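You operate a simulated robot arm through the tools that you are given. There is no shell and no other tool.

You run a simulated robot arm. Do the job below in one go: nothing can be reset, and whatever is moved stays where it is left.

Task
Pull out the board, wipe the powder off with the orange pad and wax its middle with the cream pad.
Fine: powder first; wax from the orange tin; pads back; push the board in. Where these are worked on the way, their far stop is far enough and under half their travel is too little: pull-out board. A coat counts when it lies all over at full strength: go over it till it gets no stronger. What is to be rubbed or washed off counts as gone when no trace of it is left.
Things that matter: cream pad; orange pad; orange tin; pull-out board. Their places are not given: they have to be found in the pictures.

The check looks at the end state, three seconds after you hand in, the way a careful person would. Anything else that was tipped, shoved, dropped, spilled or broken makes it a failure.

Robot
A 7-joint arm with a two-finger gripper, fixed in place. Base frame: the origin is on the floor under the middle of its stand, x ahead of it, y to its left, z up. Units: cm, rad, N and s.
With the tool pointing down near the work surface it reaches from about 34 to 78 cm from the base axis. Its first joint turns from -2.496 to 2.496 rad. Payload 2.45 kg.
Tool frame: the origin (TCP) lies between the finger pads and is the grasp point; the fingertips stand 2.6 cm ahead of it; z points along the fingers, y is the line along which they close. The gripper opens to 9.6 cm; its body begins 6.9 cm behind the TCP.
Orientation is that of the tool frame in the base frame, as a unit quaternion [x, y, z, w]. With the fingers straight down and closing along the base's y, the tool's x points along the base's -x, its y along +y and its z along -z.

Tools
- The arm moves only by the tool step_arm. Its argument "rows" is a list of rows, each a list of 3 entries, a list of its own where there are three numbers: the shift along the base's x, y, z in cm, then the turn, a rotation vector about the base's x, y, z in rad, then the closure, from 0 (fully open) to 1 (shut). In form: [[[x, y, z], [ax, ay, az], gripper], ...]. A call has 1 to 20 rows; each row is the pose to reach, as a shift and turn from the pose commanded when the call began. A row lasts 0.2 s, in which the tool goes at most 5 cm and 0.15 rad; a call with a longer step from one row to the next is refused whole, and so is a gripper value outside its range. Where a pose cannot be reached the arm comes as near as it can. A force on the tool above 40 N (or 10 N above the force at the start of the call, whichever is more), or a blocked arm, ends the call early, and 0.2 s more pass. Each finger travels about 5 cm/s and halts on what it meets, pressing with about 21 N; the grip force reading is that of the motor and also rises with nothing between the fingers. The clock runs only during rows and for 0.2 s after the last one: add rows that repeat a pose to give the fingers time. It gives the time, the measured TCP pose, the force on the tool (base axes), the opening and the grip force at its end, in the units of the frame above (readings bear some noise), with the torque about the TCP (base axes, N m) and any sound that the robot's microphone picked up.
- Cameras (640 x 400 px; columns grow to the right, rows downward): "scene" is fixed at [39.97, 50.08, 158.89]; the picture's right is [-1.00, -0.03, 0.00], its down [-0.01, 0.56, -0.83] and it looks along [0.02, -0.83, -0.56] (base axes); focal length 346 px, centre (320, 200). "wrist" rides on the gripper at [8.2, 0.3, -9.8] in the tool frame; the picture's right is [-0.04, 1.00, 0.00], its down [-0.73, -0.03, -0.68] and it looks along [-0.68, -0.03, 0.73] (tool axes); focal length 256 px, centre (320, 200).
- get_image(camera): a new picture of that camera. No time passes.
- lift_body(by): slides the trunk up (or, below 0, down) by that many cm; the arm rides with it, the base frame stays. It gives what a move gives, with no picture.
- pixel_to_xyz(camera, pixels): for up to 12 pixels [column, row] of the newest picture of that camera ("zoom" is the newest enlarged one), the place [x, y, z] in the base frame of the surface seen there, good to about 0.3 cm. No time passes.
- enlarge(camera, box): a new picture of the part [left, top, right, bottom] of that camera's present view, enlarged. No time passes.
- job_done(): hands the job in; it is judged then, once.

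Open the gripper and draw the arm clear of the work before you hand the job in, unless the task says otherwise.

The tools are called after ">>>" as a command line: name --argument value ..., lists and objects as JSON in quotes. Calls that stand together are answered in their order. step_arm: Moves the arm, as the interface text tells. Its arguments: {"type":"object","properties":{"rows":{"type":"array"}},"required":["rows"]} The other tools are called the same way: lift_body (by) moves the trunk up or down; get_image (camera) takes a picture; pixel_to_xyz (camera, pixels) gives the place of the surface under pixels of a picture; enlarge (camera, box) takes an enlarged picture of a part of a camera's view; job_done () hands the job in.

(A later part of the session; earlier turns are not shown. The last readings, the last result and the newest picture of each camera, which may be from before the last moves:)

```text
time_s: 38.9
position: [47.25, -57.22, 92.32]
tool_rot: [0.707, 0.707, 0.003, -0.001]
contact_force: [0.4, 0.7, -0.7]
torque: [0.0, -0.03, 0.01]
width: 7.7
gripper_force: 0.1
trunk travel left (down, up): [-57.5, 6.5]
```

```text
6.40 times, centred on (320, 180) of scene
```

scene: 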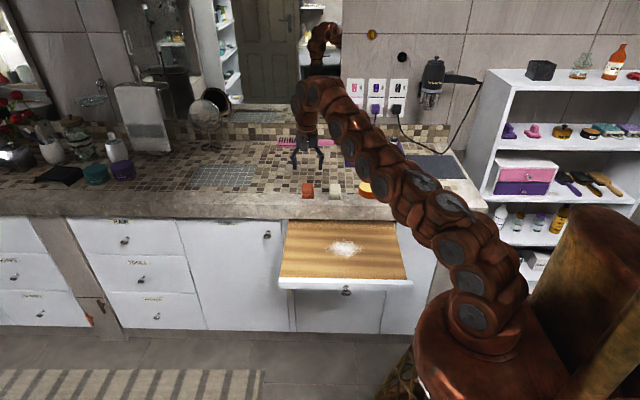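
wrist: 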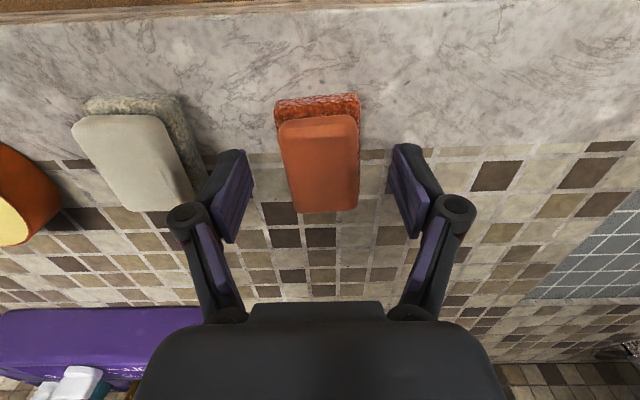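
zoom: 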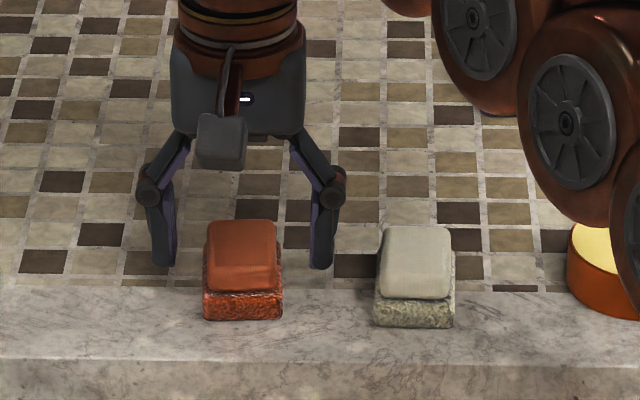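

The fingers flank the orange pad. I'll close on it.

>>> step_arm --rows '[[[0, 0, 0], [0, 0, 0], 0.4], [[0, 0, 0], [0, 0, 0], 0.6], [[0, 0, 0], [0, 0, 0], 0.8], [[0, 0, 0], [0, 0, 0], 1], [[0, 0, 0], [0, 0, 0], 1], [[0, 0, 0], [0, 0, 0], 1]]'

>>> get_image --camera "wrist"

>>> enlarge --camera "scene" --box '[270, 150, 370, 210]'

```text
time_s: 40.3
position: [47.1, -57.25, 92.37]
tool_rot: [0.707, 0.707, 0.002, -0.001]
contact_force: [0.2, -0.8, 3.1]
torque: [0.0, -0.01, 0.04]
width: 4.0
gripper_force: 21.5
trunk travel left (down, up): [-57.5, 6.5]
```

```text
taken
```

wrist: 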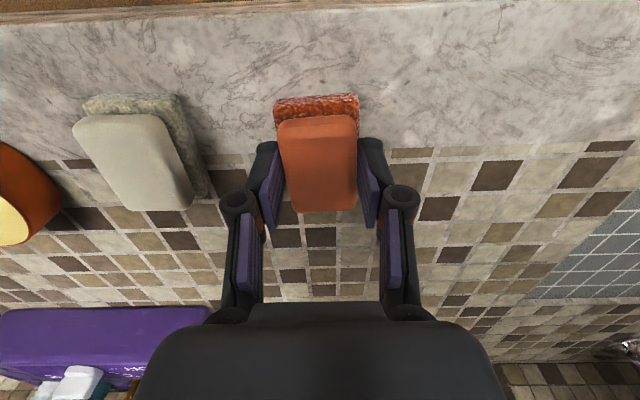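

```text
6.40 times, centred on (320, 180) of scene
```

zoom: 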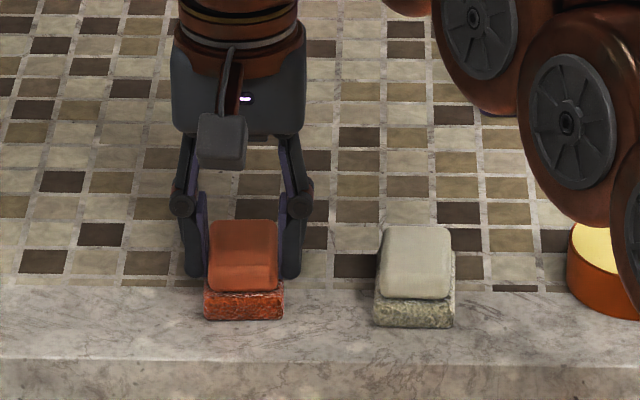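

The pad is gripped (width 4.0, TCP z 92.37 with the pad bottom on 88). I'll lift it and carry it over the board, staying above the pad row.

>>> step_arm --rows '[[[0, 0, 1], [0, 0, 0], 1], [[0, 0, 3], [0, 0, 0], 1], [[0, 0, 6], [0, 0, 0], 1], [[0, 2, 8], [0, 0, 0], 1], [[0, 6, 8], [0, 0, 0], 1], [[-3, 10, 8], [0, 0, 0], 1], [[-6, 14, 7], [0, 0, 0], 1], [[-9, 18, 5], [0, 0, 0], 1], [[-12, 20, 2], [0, 0, 0], 1], [[-13.3, 20.7, 0], [0, 0, 0], 1], [[-13.3, 20.7, 0], [0, 0, 0], 1]]'

>>> get_image --camera "wrist"

>>> get_image --camera "scene"

```text
refused: row 7 steps farther than a row can; nothing moved
```

```text
taken
```

wrist: 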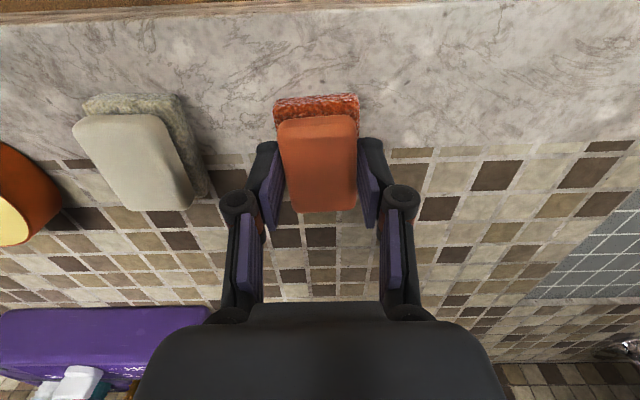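

```text
taken
```

scene: 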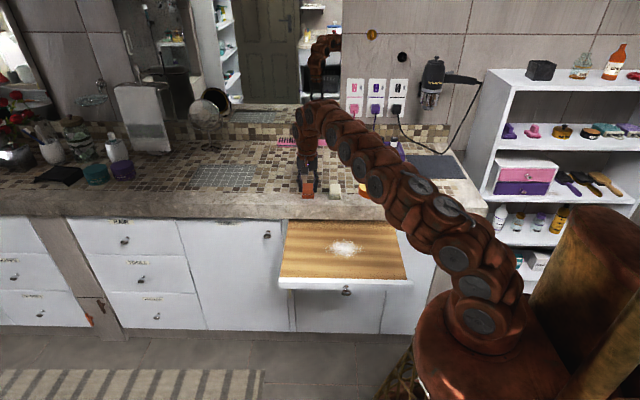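

The call was refused for too long a step; I'll resend the lift-and-carry with smaller steps.

>>> step_arm --rows '[[[0, 0, 1], [0, 0, 0], 1], [[0, 0, 3], [0, 0, 0], 1], [[0, 0, 6], [0, 0, 0], 1], [[0, 2, 8], [0, 0, 0], 1], [[0, 5, 8], [0, 0, 0], 1], [[-2, 8, 8], [0, 0, 0], 1], [[-4, 11, 8], [0, 0, 0], 1], [[-6, 14, 7], [0, 0, 0], 1], [[-9, 17, 6], [0, 0, 0], 1], [[-11, 19, 4], [0, 0, 0], 1], [[-13, 20.7, 2], [0, 0, 0], 1], [[-13.3, 20.7, 0], [0, 0, 0], 1], [[-13.3, 20.7, 0], [0, 0, 0], 1]]'

>>> get_image --camera "wrist"

>>> get_image --camera "scene"

```text
time_s: 43.1
position: [33.94, -36.44, 92.49]
tool_rot: [0.707, 0.707, 0.003, -0.002]
contact_force: [-0.3, 0.0, 1.2]
torque: [-0.03, 0.0, -0.01]
width: 0.0
gripper_force: 21.5
trunk travel left (down, up): [-57.5, 6.5]
```

```text
taken
```

wrist: 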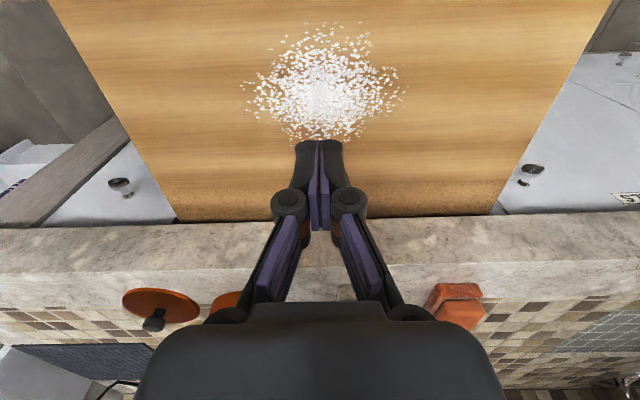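

```text
taken
```

scene: 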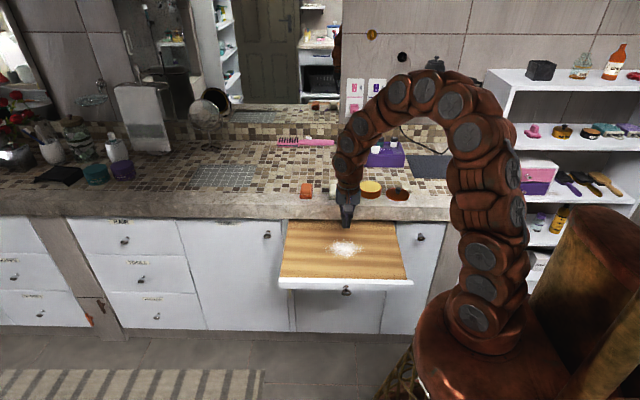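

The fingers closed to 0: the pad slipped out during the lift and lies near its place at scene (306,190). I'll zoom to see how it lies.

>>> enlarge --camera "scene" --box '[270, 160, 370, 220]'

>>> pixel_to_xyz --camera "scene" --pixels '[[306, 186], [306, 194], [302, 190], [311, 190]]'

>>> enlarge --camera "wrist" --box '[400, 260, 520, 350]'

```text
6.40 times, centred on (320, 190) of scene
```

zoom: 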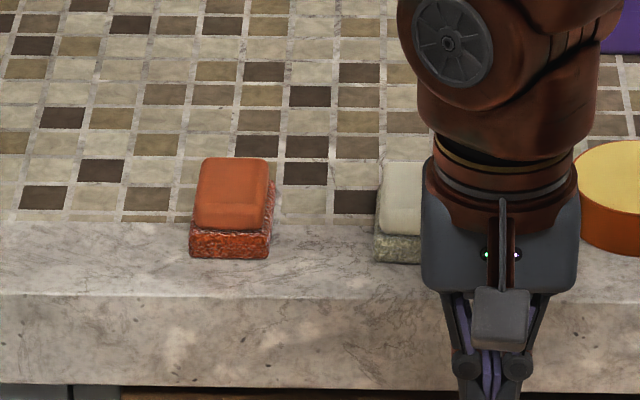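

```text
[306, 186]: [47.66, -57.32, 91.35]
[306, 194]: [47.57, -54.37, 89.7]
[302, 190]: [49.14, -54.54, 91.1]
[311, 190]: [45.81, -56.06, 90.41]
```

```text
4.44 times, centred on (460, 305) of wrist
```

zoom: 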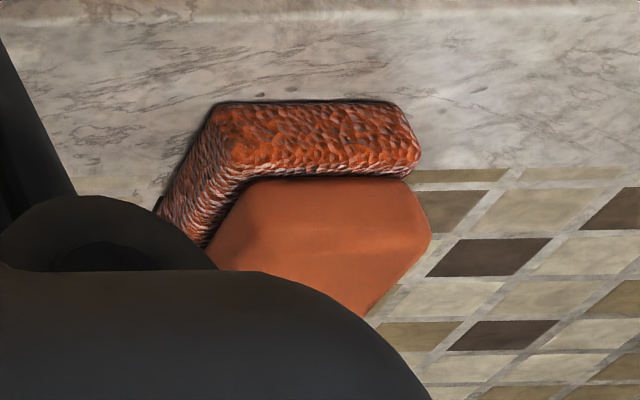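

The pad is upright, just shifted ~0.4 cm and slightly yawed; the grip was too shallow. I'll reopen, go back above it and look before gripping deeper.

>>> step_arm --rows '[[[0, 0, 2], [0, 0, 0], 0.8], [[2, -1.5, 4], [0, 0, 0], 0.6], [[4, -4, 6], [0, 0, 0], 0.4], [[6, -7, 8], [0, 0, 0], 0.2], [[8, -10, 9], [0, 0, 0], 0.2], [[10, -13, 9], [0, 0, 0], 0.2], [[12, -16, 9], [0, 0, 0], 0.2], [[13.5, -19, 9], [0, 0, 0], 0.2], [[13.5, -20.8, 9], [0, 0, 0], 0.2], [[13.5, -20.8, 9], [0, 0, 0], 0.2]]'

>>> get_image --camera "wrist"

>>> enlarge --camera "scene" --box '[270, 150, 370, 210]'

```text
time_s: 45.3
position: [47.27, -56.98, 101.25]
tool_rot: [0.706, 0.708, 0.002, -0.001]
contact_force: [-0.6, -0.7, -0.1]
torque: [-0.04, 0.04, -0.01]
width: 7.7
gripper_force: 0.0
out of reach, approached as far as the arm can: row 9, 10
trunk travel left (down, up): [-57.5, 6.5]
```

```text
taken
```

wrist: 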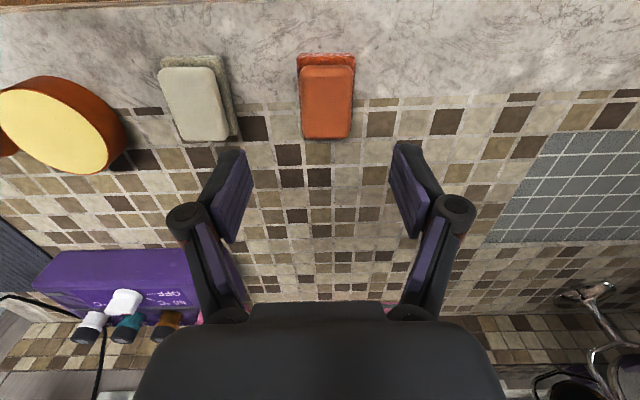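

```text
6.40 times, centred on (320, 180) of scene
```

zoom: 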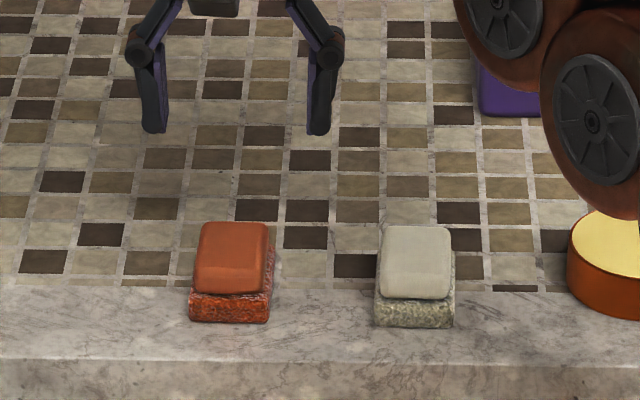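

I'll zoom in on the orange pad in the wrist view to measure its yaw and centre.

>>> enlarge --camera "wrist" --box '[270, 35, 390, 155]'

>>> pixel_to_xyz --camera "wrist" --pixels '[[300, 60], [353, 58], [327, 60], [303, 75], [351, 73], [304, 133], [348, 133], [327, 100]]'

```text
3.33 times, centred on (330, 95) of wrist
```

zoom: 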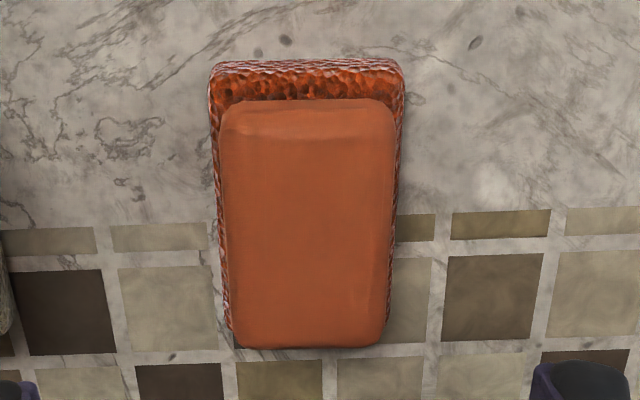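

```text
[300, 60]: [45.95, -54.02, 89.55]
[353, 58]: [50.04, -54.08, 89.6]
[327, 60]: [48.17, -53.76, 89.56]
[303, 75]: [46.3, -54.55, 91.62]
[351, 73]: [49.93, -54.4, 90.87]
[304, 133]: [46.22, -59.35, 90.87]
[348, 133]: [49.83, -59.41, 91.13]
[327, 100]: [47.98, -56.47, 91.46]
```

The pad centre is now about (47.65,-57.0). I'll descend to TCP z≈91.3 (tips ~0.7 cm above the counter) so the fingers take both the block and the sponge, then close.

>>> step_arm --rows '[[[0.38, 0, -2], [0, 0, 0], 0.2], [[0.38, 0, -4], [0, 0, 0], 0.2], [[0.38, 0, -6], [0, 0, 0], 0.2], [[0.38, 0, -8], [0, 0, 0], 0.2], [[0.38, 0, -9], [0, 0, 0], 0.2], [[0.38, 0, -9.9], [0, 0, 0], 0.2], [[0.38, 0, -9.9], [0, 0, 0], 0.2], [[0.38, 0, -9.9], [0, 0, 0], 0.4], [[0.38, 0, -9.9], [0, 0, 0], 0.6], [[0.38, 0, -9.9], [0, 0, 0], 0.8], [[0.38, 0, -9.9], [0, 0, 0], 1], [[0.38, 0, -9.9], [0, 0, 0], 1], [[0.38, 0, -9.9], [0, 0, 0], 1]]'

>>> get_image --camera "wrist"

>>> enlarge --camera "scene" --box '[270, 150, 370, 210]'

```text
time_s: 48.1
position: [47.56, -56.93, 91.24]
tool_rot: [0.707, 0.707, 0.002, -0.001]
contact_force: [1.0, -0.1, 1.9]
torque: [-0.03, -0.04, 0.0]
width: 4.53
gripper_force: 21.1
trunk travel left (down, up): [-57.5, 6.5]
```

```text
taken
```

wrist: 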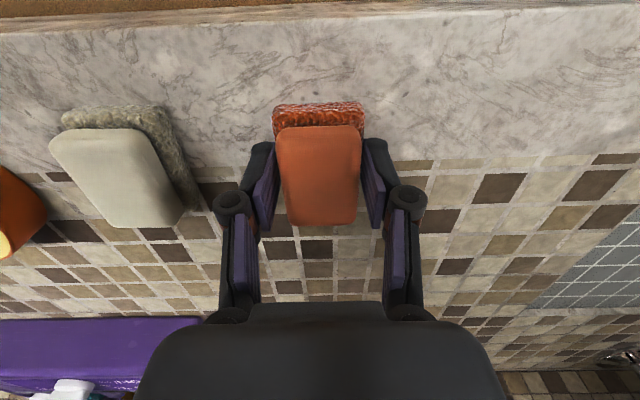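

```text
6.40 times, centred on (320, 180) of scene
```

zoom: 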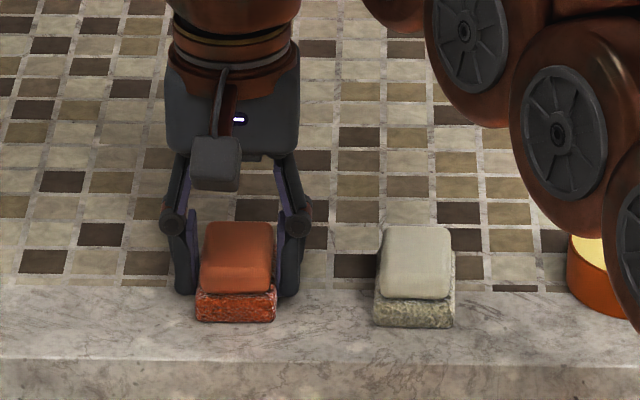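

The fingers hold it at width 4.53 (on the sponge base). I'll lift slowly by 5 cm and check that it comes along.

>>> step_arm --rows '[[[0, 0, 0.3], [0, 0, 0], 1], [[0, 0, 0.8], [0, 0, 0], 1], [[0, 0, 1.5], [0, 0, 0], 1], [[0, 0, 2.2], [0, 0, 0], 1], [[0, 0, 3], [0, 0, 0], 1], [[0, 0, 4], [0, 0, 0], 1], [[0, 0, 5], [0, 0, 0], 1], [[0, 0, 5], [0, 0, 0], 1]]'

>>> get_image --camera "wrist"

>>> enlarge --camera "scene" --box '[270, 150, 370, 210]'

```text
time_s: 49.9
position: [47.75, -57.05, 96.31]
tool_rot: [0.706, 0.708, 0.002, -0.001]
contact_force: [0.6, 0.6, 0.2]
torque: [0.03, -0.03, -0.01]
width: 4.48
gripper_force: 21.6
trunk travel left (down, up): [-57.5, 6.5]
```

```text
taken
```

wrist: 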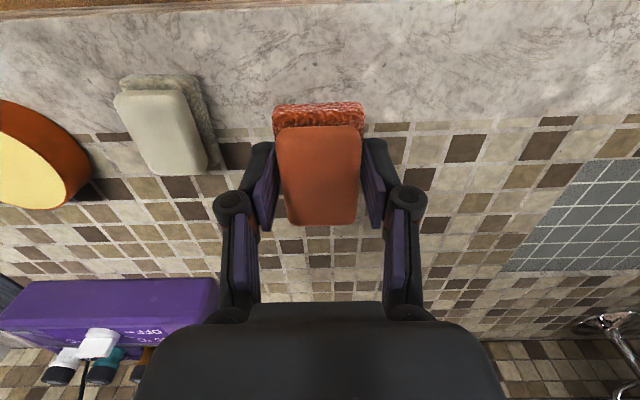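

```text
6.40 times, centred on (320, 180) of scene
```

zoom: 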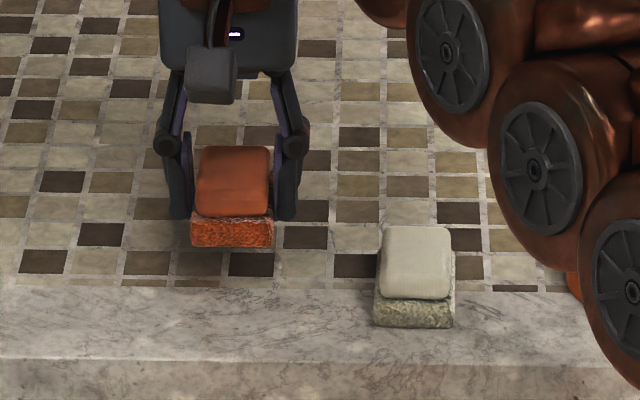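

The pad is held firmly this time. I'll carry it slowly over the board to hover at about (33.8,-36.5), TCP z 90.

>>> step_arm --rows '[[[0, 1.5, 0], [0, 0, 0], 1], [[0, 3.5, 0], [0, 0, 0], 1], [[0, 5.5, 0], [0, 0, 0], 1], [[-1, 7.5, 0], [0, 0, 0], 1], [[-3, 9.5, 0], [0, 0, 0], 1], [[-5, 11.5, 0], [0, 0, 0], 1], [[-7, 13.5, 0], [0, 0, 0], 1], [[-9, 15.5, -1], [0, 0, 0], 1], [[-11, 17.5, -2], [0, 0, 0], 1], [[-12.5, 19.5, -3.5], [0, 0, 0], 1], [[-13.8, 20.5, -5], [0, 0, 0], 1], [[-13.8, 20.5, -6], [0, 0, 0], 1], [[-13.8, 20.5, -6], [0, 0, 0], 1]]'

>>> get_image --camera "wrist"

>>> get_image --camera "scene"

```text
time_s: 52.7
position: [33.82, -36.48, 90.28]
tool_rot: [0.707, 0.707, 0.003, 0.0]
contact_force: [0.4, 0.3, -0.9]
torque: [0.02, 0.01, 0.0]
width: 4.51
gripper_force: 20.9
trunk travel left (down, up): [-57.5, 6.5]
```

```text
taken
```

wrist: 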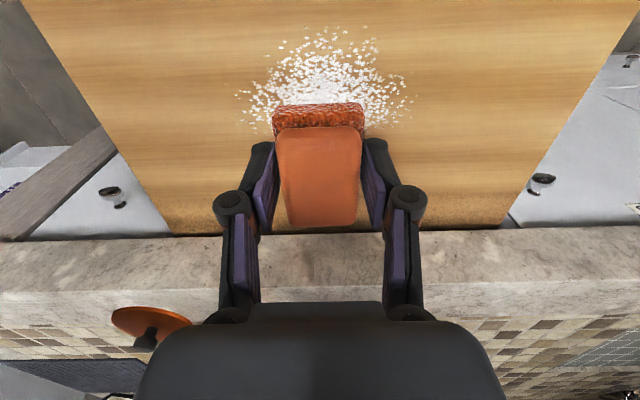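

```text
taken
```

scene: 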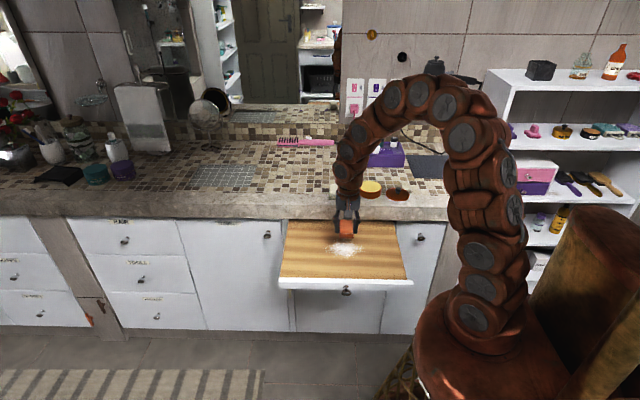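

The pad hovers above the powder. I'll zoom the scene at the board and measure the powder's extents before touching down.

>>> enlarge --camera "scene" --box '[300, 220, 400, 280]'

>>> pixel_to_xyz --camera "wrist" --pixels '[[242, 95], [412, 100], [320, 27], [318, 38], [250, 125], [395, 122], [365, 40], [285, 50]]'

```text
6.40 times, centred on (350, 250) of scene
```

zoom: 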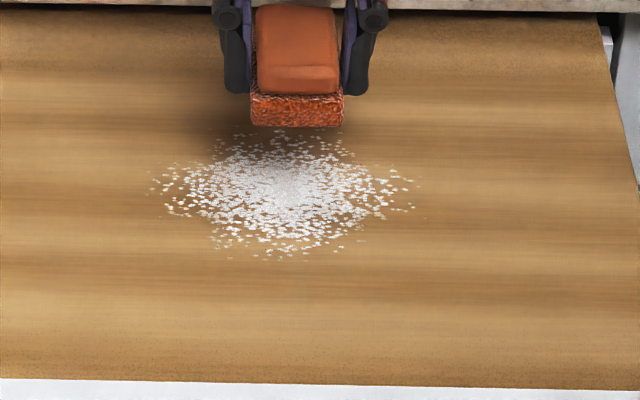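

```text
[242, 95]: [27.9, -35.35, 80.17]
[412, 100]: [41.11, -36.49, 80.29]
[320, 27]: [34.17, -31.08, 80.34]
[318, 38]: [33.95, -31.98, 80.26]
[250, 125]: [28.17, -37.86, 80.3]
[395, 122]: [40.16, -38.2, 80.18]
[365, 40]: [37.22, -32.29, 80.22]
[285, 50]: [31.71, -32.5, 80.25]
```

>>> pixel_to_xyz --camera "zoom" --pixels '[[152, 180], [415, 190], [285, 262], [285, 130], [200, 160], [350, 150], [285, 195]]'

```text
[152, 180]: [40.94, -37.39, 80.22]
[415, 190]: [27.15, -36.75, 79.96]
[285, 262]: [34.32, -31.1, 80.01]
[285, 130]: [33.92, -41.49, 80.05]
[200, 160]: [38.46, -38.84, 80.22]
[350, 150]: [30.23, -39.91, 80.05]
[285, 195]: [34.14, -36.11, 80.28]
```

The powder spans x 27–41, y -41.6…-31, board z≈80.15. I'll lower the pad toward touch (TCP ≈83.4) in small steps, reading the force.

>>> step_arm --rows '[[[0, 0, -2], [0, 0, 0], 1], [[0, 0, -4], [0, 0, 0], 1], [[0, 0, -5.5], [0, 0, 0], 1], [[0, 0, -6.2], [0, 0, 0], 1], [[0, 0, -6.5], [0, 0, 0], 1], [[0, 0, -6.7], [0, 0, 0], 1], [[0, 0, -6.8], [0, 0, 0], 1], [[0, 0, -6.8], [0, 0, 0], 1]]'

```text
time_s: 54.5
position: [33.9, -36.47, 83.4]
tool_rot: [0.707, 0.707, 0.002, -0.001]
contact_force: [1.7, 0.3, -1.0]
torque: [0.0, 0.03, 0.0]
width: 4.51
gripper_force: 20.9
trunk travel left (down, up): [-57.5, 6.5]
```

No contact yet at TCP z 83.4; I'll go down in 0.1 cm steps until a press of several newtons appears.

>>> step_arm --rows '[[[0, 0, -0.1], [0, 0, 0], 1], [[0, 0, -0.15], [0, 0, 0], 1], [[0, 0, -0.2], [0, 0, 0], 1], [[0, 0, -0.2], [0, 0, 0], 1]]'

```text
time_s: 55.5
position: [33.82, -36.59, 83.32]
tool_rot: [0.708, 0.706, 0.001, 0.0]
contact_force: [4.0, 0.1, 22.8]
torque: [-0.01, -0.15, 0.02]
width: 4.48
gripper_force: 20.9
trunk travel left (down, up): [-57.5, 6.5]
```

Contact with ~23 N. I'll ease off slightly and start a sweep along x at y=-36.5 to see how it behaves.

>>> step_arm --rows '[[[0, 0, 0.05], [0, 0, 0], 1], [[1, 0, 0.05], [0, 0, 0], 1], [[2.5, 0, 0.05], [0, 0, 0], 1], [[4, 0, 0.05], [0, 0, 0], 1], [[5.5, 0, 0.05], [0, 0, 0], 1], [[7, 0, 0.05], [0, 0, 0], 1], [[8.5, 0, 0.05], [0, 0, 0], 1], [[8.5, 0, 0.05], [0, 0, 0], 1]]'

>>> enlarge --camera "scene" --box '[280, 215, 410, 290]'

>>> get_image --camera "wrist"

```text
time_s: 57.3
position: [42.21, -36.58, 83.3]
tool_rot: [0.707, 0.708, 0.002, -0.002]
contact_force: [-3.5, 1.2, 7.7]
torque: [0.03, 0.17, -0.03]
width: 4.51
gripper_force: 21.0
trunk travel left (down, up): [-57.5, 6.5]
```

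```text
4.92 times, centred on (345, 252) of scene
```

zoom: 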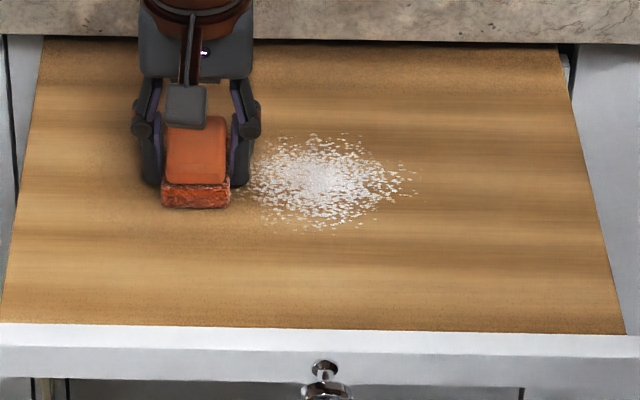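

```text
taken
```

wrist: 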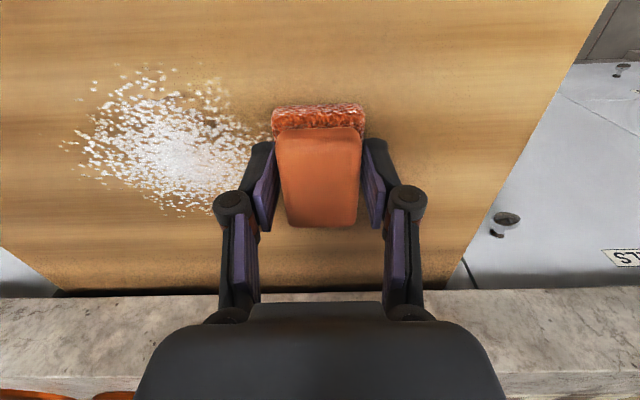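

The sweep removed powder partly with 7.7 N pressing. I'll sweep back and forth along y=-36.5 over x 25–42.

>>> step_arm --rows '[[[-2, 0, 0], [0, 0, 0], 1], [[-4, 0, 0], [0, 0, 0], 1], [[-6, 0, 0], [0, 0, 0], 1], [[-8, 0, 0], [0, 0, 0], 1], [[-10, 0, 0], [0, 0, 0], 1], [[-12, 0, 0], [0, 0, 0], 1], [[-14, 0, 0], [0, 0, 0], 1], [[-16, 0, 0], [0, 0, 0], 1], [[-17, 0, 0], [0, 0, 0], 1], [[-15, 0, 0], [0, 0, 0], 1], [[-13, 0, 0], [0, 0, 0], 1], [[-11, 0, 0], [0, 0, 0], 1], [[-9, 0, 0], [0, 0, 0], 1], [[-7, 0, 0], [0, 0, 0], 1], [[-5, 0, 0], [0, 0, 0], 1], [[-3, 0, 0], [0, 0, 0], 1], [[-1, 0, 0], [0, 0, 0], 1], [[0, 0, 0], [0, 0, 0], 1]]'

>>> enlarge --camera "scene" --box '[280, 215, 410, 290]'

>>> get_image --camera "wrist"

```text
time_s: 61.1
position: [42.34, -36.58, 83.33]
tool_rot: [0.707, 0.707, 0.002, -0.001]
contact_force: [-2.6, 0.9, 4.0]
torque: [0.05, 0.04, -0.01]
width: 4.5
gripper_force: 20.9
trunk travel left (down, up): [-57.5, 6.5]
```

```text
4.92 times, centred on (345, 252) of scene
```

zoom: 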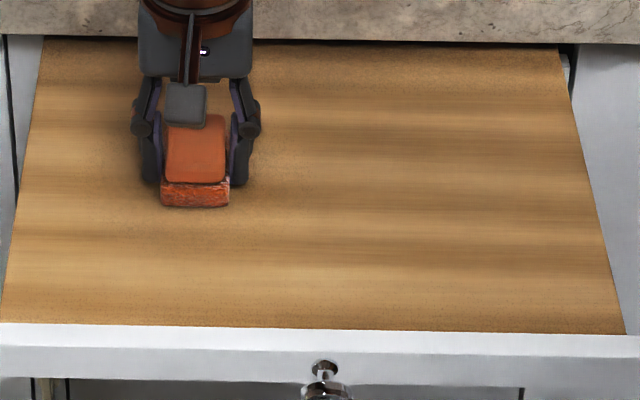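

```text
taken
```

wrist: 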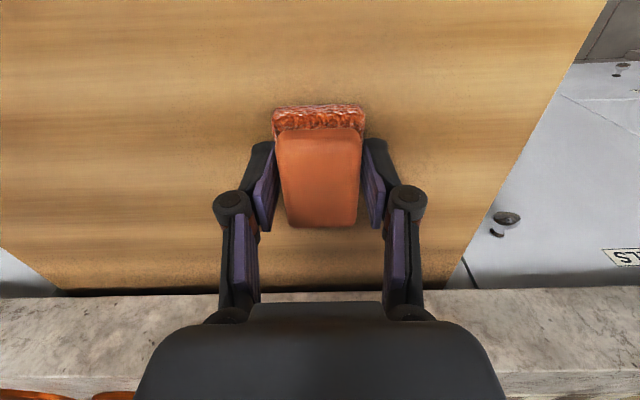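

The powder appears gone. For certainty I'll also go over the strips at y=-39.8 and y=-33.2.

>>> step_arm --rows '[[[0, -1.6, 0], [0, 0, 0], 1], [[0, -3.2, 0], [0, 0, 0], 1], [[-2, -3.2, 0], [0, 0, 0], 1], [[-4, -3.2, 0], [0, 0, 0], 1], [[-6, -3.2, 0], [0, 0, 0], 1], [[-8, -3.2, 0], [0, 0, 0], 1], [[-10, -3.2, 0], [0, 0, 0], 1], [[-12, -3.2, 0], [0, 0, 0], 1], [[-14, -3.2, 0], [0, 0, 0], 1], [[-16, -3.2, 0], [0, 0, 0], 1], [[-17, -3.2, 0], [0, 0, 0], 1], [[-17, -1.2, 0], [0, 0, 0], 1], [[-17, 0.8, 0], [0, 0, 0], 1], [[-17, 2.4, 0], [0, 0, 0], 1], [[-17, 3.4, 0], [0, 0, 0], 1], [[-15, 3.4, 0], [0, 0, 0], 1], [[-13, 3.4, 0], [0, 0, 0], 1], [[-11, 3.4, 0], [0, 0, 0], 1], [[-9, 3.4, 0], [0, 0, 0], 1], [[-7, 3.4, 0], [0, 0, 0], 1]]'

>>> step_arm --rows '[[[2, 0, 0], [0, 0, 0], 1], [[4, 0, 0], [0, 0, 0], 1], [[6, 0, 0], [0, 0, 0], 1], [[7, 0, 0], [0, 0, 0], 1], [[7, 1, 0], [0, 0, 0], 1], [[7, 2, 0], [0, 0, 0], 1], [[5, 2, 0], [0, 0, 0], 1], [[3, 2, 0], [0, 0, 0], 1], [[1, 2, 0], [0, 0, 0], 1], [[-1, 2, 0], [0, 0, 0], 1], [[-3, 2, 0], [0, 0, 0], 1], [[-5, 2, 0], [0, 0, 0], 1], [[-7, 2, 0], [0, 0, 0], 1], [[-8, 2, 0], [0, 0, 0], 1], [[-8, 2, 2], [0, 0, 0], 1], [[-8, 0, 5], [0, 0, 0], 1], [[-8, -2, 7], [0, 0, 0], 1], [[-8, -2, 7], [0, 0, 0], 1]]'

>>> get_image --camera "wrist"

>>> enlarge --camera "scene" --box '[280, 215, 410, 290]'

```text
time_s: 65.3
position: [35.29, -33.22, 83.25]
tool_rot: [0.707, 0.707, 0.002, -0.001]
contact_force: [1.0, 0.0, 0.0]
torque: [0.0, 0.02, 0.02]
width: 4.48
gripper_force: 20.8
trunk travel left (down, up): [-57.5, 6.5]
```

```text
time_s: 69.1
position: [27.22, -35.04, 90.3]
tool_rot: [0.707, 0.707, 0.001, -0.003]
contact_force: [0.3, 0.5, 0.6]
torque: [-0.02, 0.0, 0.0]
width: 4.51
gripper_force: 21.3
trunk travel left (down, up): [-57.5, 6.5]
```

```text
taken
```

wrist: 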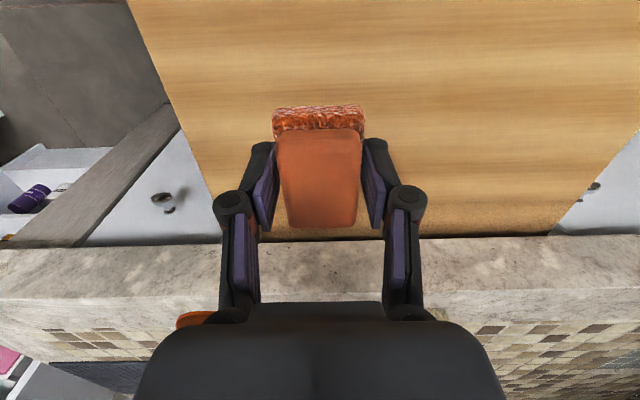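

```text
4.92 times, centred on (345, 252) of scene
```

zoom: 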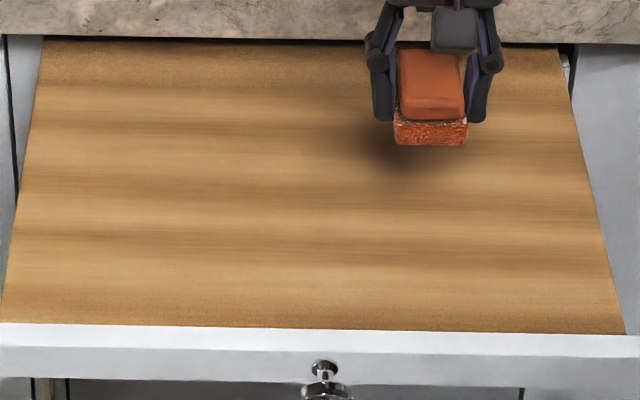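

The board looks clean. I'll zoom in closely on the former powder area in both cameras to check for any trace.

>>> enlarge --camera "wrist" --box '[220, 0, 580, 230]'

>>> enlarge --camera "scene" --box '[310, 225, 380, 270]'

```text
1.74 times, centred on (400, 115) of wrist
```

zoom: 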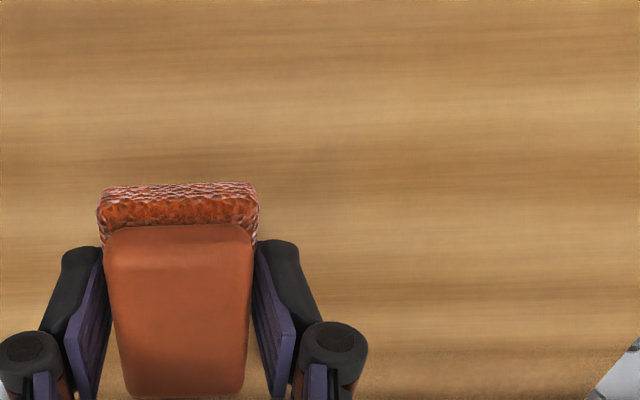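

```text
8.89 times, centred on (345, 248) of scene
```

zoom: 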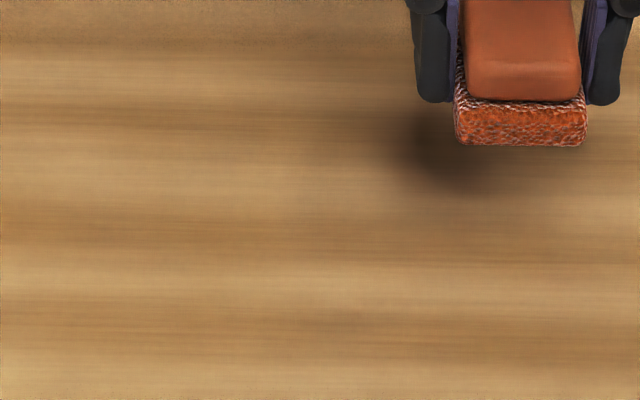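

The board is clean. I'll carry the orange pad back: raise, go over to x=47.1, then over its place at y=-57.2.

>>> step_arm --rows '[[[1.5, 0, 2], [0, 0, 0], 1], [[4, 0, 4], [0, 0, 0], 1], [[7, 0, 6], [0, 0, 0], 1], [[10, 0, 7], [0, 0, 0], 1], [[13, -1, 7], [0, 0, 0], 1], [[16, -3, 7], [0, 0, 0], 1], [[18, -6, 7], [0, 0, 0], 1], [[19.5, -9, 7], [0, 0, 0], 1], [[19.9, -12, 7], [0, 0, 0], 1], [[19.9, -15, 7], [0, 0, 0], 1], [[19.9, -18, 6.5], [0, 0, 0], 1], [[19.9, -20.5, 6], [0, 0, 0], 1], [[19.9, -22.15, 5], [0, 0, 0], 1], [[19.9, -22.15, 5], [0, 0, 0], 1]]'

>>> get_image --camera "wrist"

```text
time_s: 72.1
position: [47.19, -57.4, 95.37]
tool_rot: [0.706, 0.708, 0.003, -0.001]
contact_force: [-0.6, -0.5, -0.1]
torque: [0.0, 0.01, 0.01]
width: 4.49
gripper_force: 21.2
trunk travel left (down, up): [-57.5, 6.5]
```

```text
taken
```

wrist: 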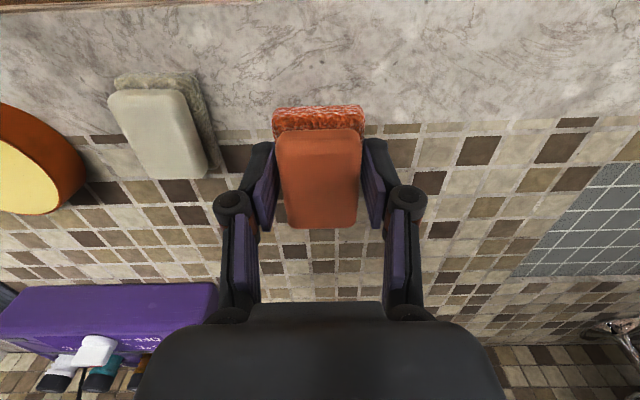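

The pad is above its place. I'll lower it slowly to the counter (TCP ≈91.2), reading the contact.

>>> step_arm --rows '[[[-0.05, 0.15, -1.5], [0, 0, 0], 1], [[-0.05, 0.15, -2.8], [0, 0, 0], 1], [[-0.05, 0.15, -3.6], [0, 0, 0], 1], [[-0.05, 0.15, -4], [0, 0, 0], 1], [[-0.05, 0.15, -4.1], [0, 0, 0], 1], [[-0.05, 0.15, -4.1], [0, 0, 0], 1]]'

```text
time_s: 73.5
position: [47.1, -57.03, 91.17]
tool_rot: [0.706, 0.708, 0.003, -0.001]
contact_force: [-0.2, 0.5, 0.2]
torque: [0.0, 0.0, -0.01]
width: 4.5
gripper_force: 20.8
trunk travel left (down, up): [-57.5, 6.5]
```

No contact yet at z 91.17; I'll go down another 0.1–0.2 cm.

>>> step_arm --rows '[[[0, -0.1, -0.05], [0, 0, 0], 1], [[0, -0.1, -0.1], [0, 0, 0], 1], [[0, -0.1, -0.1], [0, 0, 0], 1]]'

```text
time_s: 74.3
position: [47.12, -57.24, 91.19]
tool_rot: [0.707, 0.707, 0.001, -0.001]
contact_force: [1.3, 0.0, 0.8]
torque: [-0.03, 0.02, -0.01]
width: 4.51
gripper_force: 20.8
trunk travel left (down, up): [-57.5, 6.5]
```

>>> enlarge --camera "scene" --box '[270, 150, 370, 210]'

>>> step_arm --rows '[[[0, 0, -0.05], [0, 0, 0], 1], [[0, 0, -0.1], [0, 0, 0], 1], [[0, 0, -0.1], [0, 0, 0], 1]]'

```text
6.40 times, centred on (320, 180) of scene
```

zoom: 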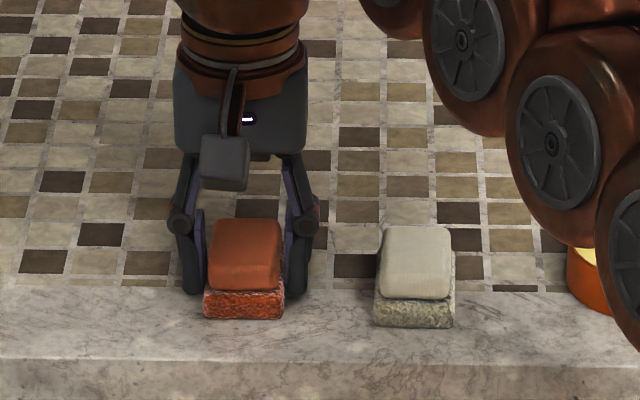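

```text
time_s: 75.1
position: [47.12, -57.28, 91.14]
tool_rot: [0.707, 0.707, 0.001, 0.0]
contact_force: [-2.3, -0.7, 11.5]
torque: [0.0, 0.11, -0.03]
width: 4.51
gripper_force: 21.3
trunk travel left (down, up): [-57.5, 6.5]
```

Contact is made (11.5 N) and the picture matches the original spot. I'll ease, open the fingers and rise.

>>> step_arm --rows '[[[0, 0, 0.05], [0, 0, 0], 0.9], [[0, 0, 0.05], [0, 0, 0], 0.5], [[0, 0, 0.05], [0, 0, 0], 0.25], [[0, 0, 0.05], [0, 0, 0], 0.2], [[0, 0, 0.05], [0, 0, 0], 0.2], [[0, 0, 1], [0, 0, 0], 0.2], [[0, 0, 3], [0, 0, 0], 0.2], [[0, 0, 5], [0, 0, 0], 0.2], [[-1, 0, 7], [0, 0, 0], 0.2], [[-4, 0, 8.5], [0, 0, 0], 0.2], [[-7, 0, 9], [0, 0, 0], 0.2], [[-9.7, 0, 9], [0, 0, 0], 0.2], [[-9.7, 0, 9], [0, 0, 0], 0.2]]'

>>> get_image --camera "wrist"

>>> enlarge --camera "scene" --box '[270, 150, 370, 210]'

```text
time_s: 77.9
position: [37.27, -57.14, 100.04]
tool_rot: [0.707, 0.707, 0.001, -0.002]
contact_force: [-0.5, 0.5, -0.2]
torque: [0.0, -0.02, -0.05]
width: 7.67
gripper_force: 0.1
trunk travel left (down, up): [-57.5, 6.5]
```

```text
taken
```

wrist: 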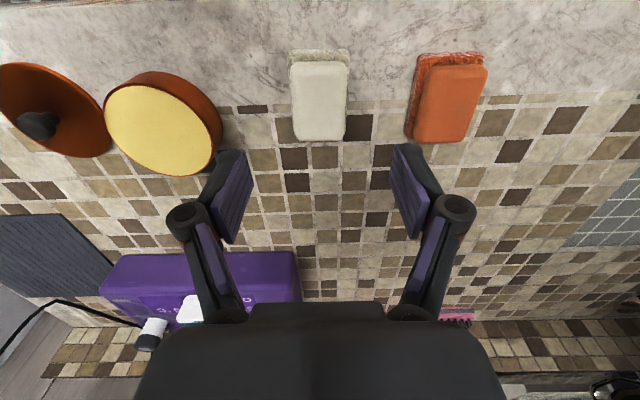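

```text
6.40 times, centred on (320, 180) of scene
```

zoom: 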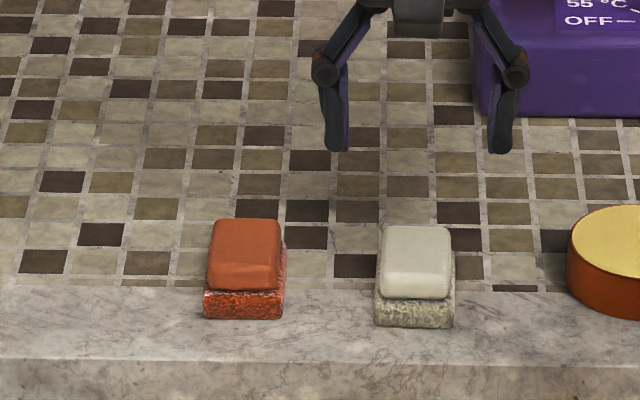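

The orange pad is back in place. Now the cream pad is under the gripper at wrist (320,95); I'll measure its position.

>>> pixel_to_xyz --camera "wrist" --pixels '[[320, 55], [291, 58], [349, 56], [296, 72], [346, 72], [298, 136], [344, 136], [320, 100], [165, 125], [165, 72], [107, 115], [220, 135]]'

>>> enlarge --camera "wrist" --box '[90, 30, 370, 190]'

>>> pixel_to_xyz --camera "scene" --pixels '[[335, 188], [330, 190], [340, 190], [335, 199], [329, 200], [341, 200], [369, 187], [369, 180], [369, 192], [359, 187], [380, 187]]'

```text
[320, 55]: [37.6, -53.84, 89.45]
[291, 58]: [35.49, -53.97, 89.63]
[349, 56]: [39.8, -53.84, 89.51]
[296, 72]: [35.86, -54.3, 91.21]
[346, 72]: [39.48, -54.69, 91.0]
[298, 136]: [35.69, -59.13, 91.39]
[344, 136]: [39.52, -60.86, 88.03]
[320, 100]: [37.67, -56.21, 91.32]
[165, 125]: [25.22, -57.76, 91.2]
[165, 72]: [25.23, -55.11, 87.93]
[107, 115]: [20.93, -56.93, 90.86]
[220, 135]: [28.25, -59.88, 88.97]
```

```text
2.29 times, centred on (230, 110) of wrist
```

zoom: 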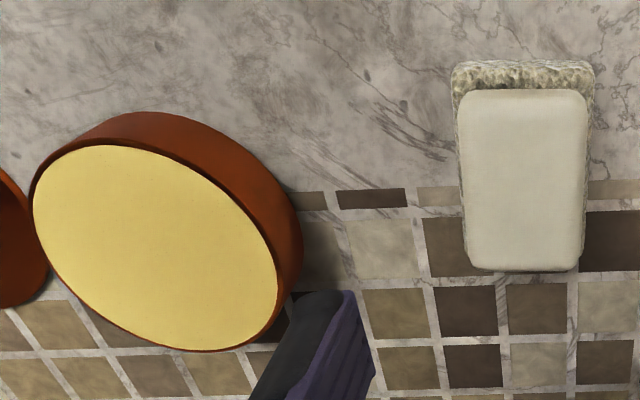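

```text
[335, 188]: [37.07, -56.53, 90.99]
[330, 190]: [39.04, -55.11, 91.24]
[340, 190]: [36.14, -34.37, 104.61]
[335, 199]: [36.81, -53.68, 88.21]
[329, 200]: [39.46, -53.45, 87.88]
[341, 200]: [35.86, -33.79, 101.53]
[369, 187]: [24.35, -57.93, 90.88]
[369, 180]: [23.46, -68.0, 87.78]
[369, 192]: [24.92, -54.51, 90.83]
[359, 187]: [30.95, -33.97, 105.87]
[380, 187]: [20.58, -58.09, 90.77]
```

The cream pad centre ≈ (37.3,-56.8) and the tin's centre ≈ (24.8,-58), rim z≈90.8. I'll descend to TCP z≈91.2 over the cream pad and close.

>>> step_arm --rows '[[[0.03, 0.35, -2], [0, 0, 0], 0.2], [[0.03, 0.35, -4], [0, 0, 0], 0.2], [[0.03, 0.35, -6], [0, 0, 0], 0.2], [[0.03, 0.35, -7.5], [0, 0, 0], 0.2], [[0.03, 0.35, -8.3], [0, 0, 0], 0.2], [[0.03, 0.35, -8.85], [0, 0, 0], 0.2], [[0.03, 0.35, -8.85], [0, 0, 0], 0.2], [[0.03, 0.35, -8.85], [0, 0, 0], 0.4], [[0.03, 0.35, -8.85], [0, 0, 0], 0.6], [[0.03, 0.35, -8.85], [0, 0, 0], 0.8], [[0.03, 0.35, -8.85], [0, 0, 0], 1], [[0.03, 0.35, -8.85], [0, 0, 0], 1], [[0.03, 0.35, -8.85], [0, 0, 0], 1]]'

>>> get_image --camera "wrist"

>>> enlarge --camera "scene" --box '[270, 150, 370, 210]'

```text
time_s: 80.7
position: [37.45, -56.87, 91.09]
tool_rot: [0.707, 0.708, 0.002, -0.001]
contact_force: [0.1, -1.0, 3.4]
torque: [-0.05, 0.01, -0.07]
width: 4.51
gripper_force: 20.7
trunk travel left (down, up): [-57.5, 6.5]
```

```text
taken
```

wrist: 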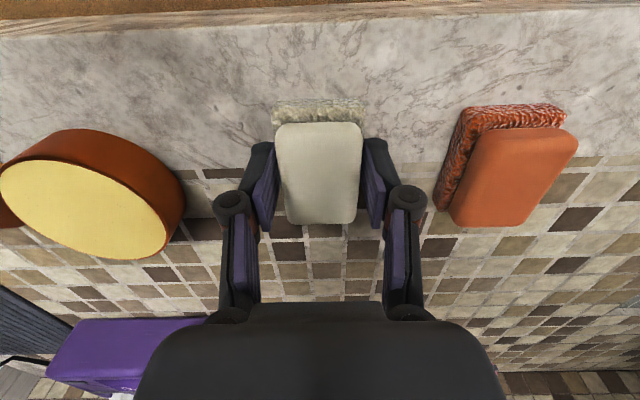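

```text
6.40 times, centred on (320, 180) of scene
```

zoom: 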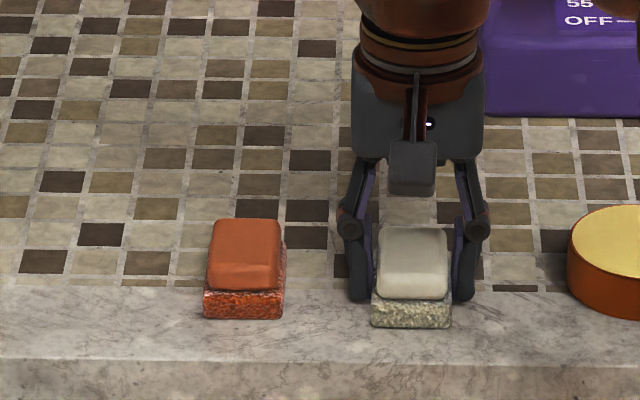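

The cream pad is gripped (width 4.51). I'll lift it slowly 6 cm and carry it to above the tin at about (24.2,-57.6).

>>> step_arm --rows '[[[0, 0, 0.3], [0, 0, 0], 1], [[0, 0, 0.8], [0, 0, 0], 1], [[0, 0, 1.5], [0, 0, 0], 1], [[0, 0, 2.5], [0, 0, 0], 1], [[0, 0, 3.5], [0, 0, 0], 1], [[0, 0, 5], [0, 0, 0], 1], [[0, 0, 6.5], [0, 0, 0], 1], [[-1.5, 0, 8], [0, 0, 0], 1], [[-4, 0, 8.5], [0, 0, 0], 1], [[-6.5, -0.3, 8.5], [0, 0, 0], 1], [[-9, -0.5, 8.5], [0, 0, 0], 1], [[-11.5, -0.75, 8.5], [0, 0, 0], 1], [[-13.2, -0.75, 8.5], [0, 0, 0], 1], [[-13.2, -0.75, 8.5], [0, 0, 0], 1]]'

>>> get_image --camera "wrist"

>>> enlarge --camera "scene" --box '[320, 140, 420, 210]'

```text
time_s: 83.7
position: [24.24, -57.57, 99.63]
tool_rot: [0.707, 0.708, 0.001, -0.002]
contact_force: [1.1, -0.4, 0.6]
torque: [0.02, -0.01, 0.02]
width: 4.52
gripper_force: 20.4
trunk travel left (down, up): [-57.5, 6.5]
```

```text
taken
```

wrist: 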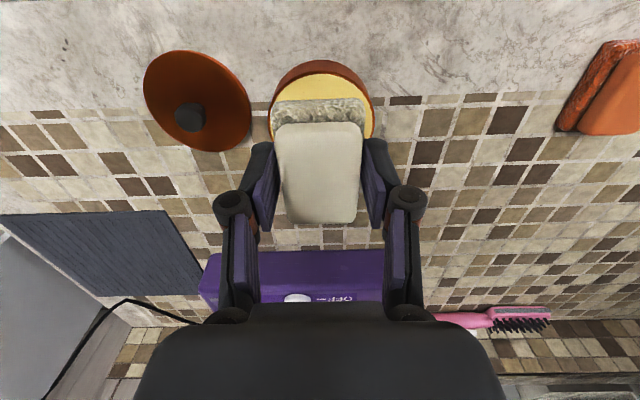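

```text
5.71 times, centred on (370, 175) of scene
```

zoom: 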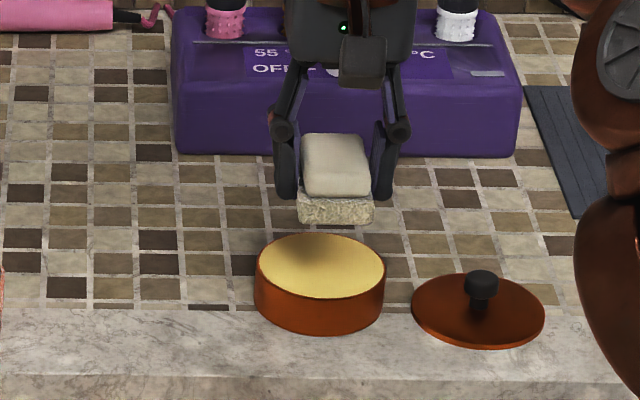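

The pad is centred over the tin's wax within ~0.2 cm. I'll descend to just above it (TCP ≈94.4) and look.

>>> step_arm --rows '[[[0, 0, -1.5], [0, 0, 0], 1], [[0, 0, -3], [0, 0, 0], 1], [[0, 0, -4.2], [0, 0, 0], 1], [[0, 0, -4.9], [0, 0, 0], 1], [[0, 0, -5.2], [0, 0, 0], 1], [[0, 0, -5.2], [0, 0, 0], 1]]'

>>> get_image --camera "wrist"

>>> enlarge --camera "scene" --box '[340, 160, 400, 205]'

```text
time_s: 85.1
position: [24.26, -57.59, 94.47]
tool_rot: [0.707, 0.707, 0.002, -0.001]
contact_force: [-0.3, -0.3, 0.0]
torque: [0.0, -0.01, 0.0]
width: 4.51
gripper_force: 20.9
trunk travel left (down, up): [-57.5, 6.5]
```

```text
taken
```

wrist: 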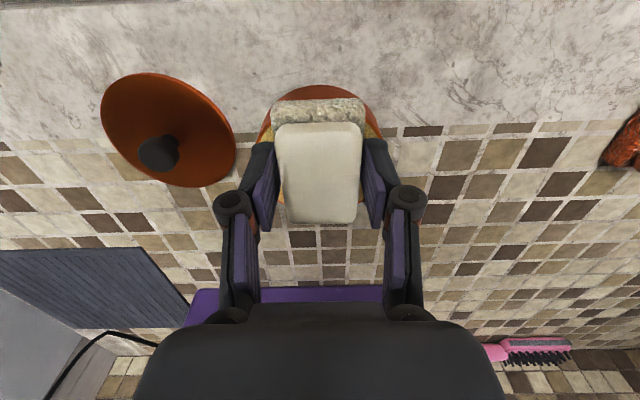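

```text
8.89 times, centred on (370, 182) of scene
```

zoom: 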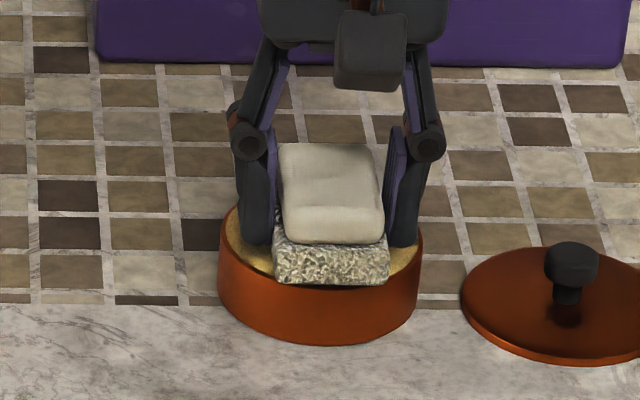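

The pad looks too far forward relative to the rim (front edge at row 285). I'll measure rim and pad points in this zoom.

>>> pixel_to_xyz --camera "zoom" --pixels '[[225, 230], [416, 232], [240, 250], [405, 262], [330, 300], [300, 284], [380, 283], [330, 240], [330, 165], [330, 145], [250, 200], [420, 215]]'

>>> pixel_to_xyz --camera "wrist" --pixels '[[318, 94], [318, 102], [318, 110], [318, 122], [318, 130], [318, 215], [270, 125], [372, 125], [318, 88]]'

```text
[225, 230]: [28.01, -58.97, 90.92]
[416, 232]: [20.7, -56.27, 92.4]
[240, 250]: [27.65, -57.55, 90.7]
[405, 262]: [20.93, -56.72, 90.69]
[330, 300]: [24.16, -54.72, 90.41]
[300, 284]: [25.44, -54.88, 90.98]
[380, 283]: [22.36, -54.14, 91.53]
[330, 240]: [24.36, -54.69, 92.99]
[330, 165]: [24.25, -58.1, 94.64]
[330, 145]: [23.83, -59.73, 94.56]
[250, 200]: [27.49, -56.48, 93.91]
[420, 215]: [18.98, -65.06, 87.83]
```

```text
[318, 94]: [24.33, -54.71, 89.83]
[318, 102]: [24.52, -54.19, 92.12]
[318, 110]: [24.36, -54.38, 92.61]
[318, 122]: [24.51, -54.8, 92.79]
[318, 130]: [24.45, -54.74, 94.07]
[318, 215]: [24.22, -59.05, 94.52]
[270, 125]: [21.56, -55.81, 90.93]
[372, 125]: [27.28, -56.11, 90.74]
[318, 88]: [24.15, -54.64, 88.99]
```

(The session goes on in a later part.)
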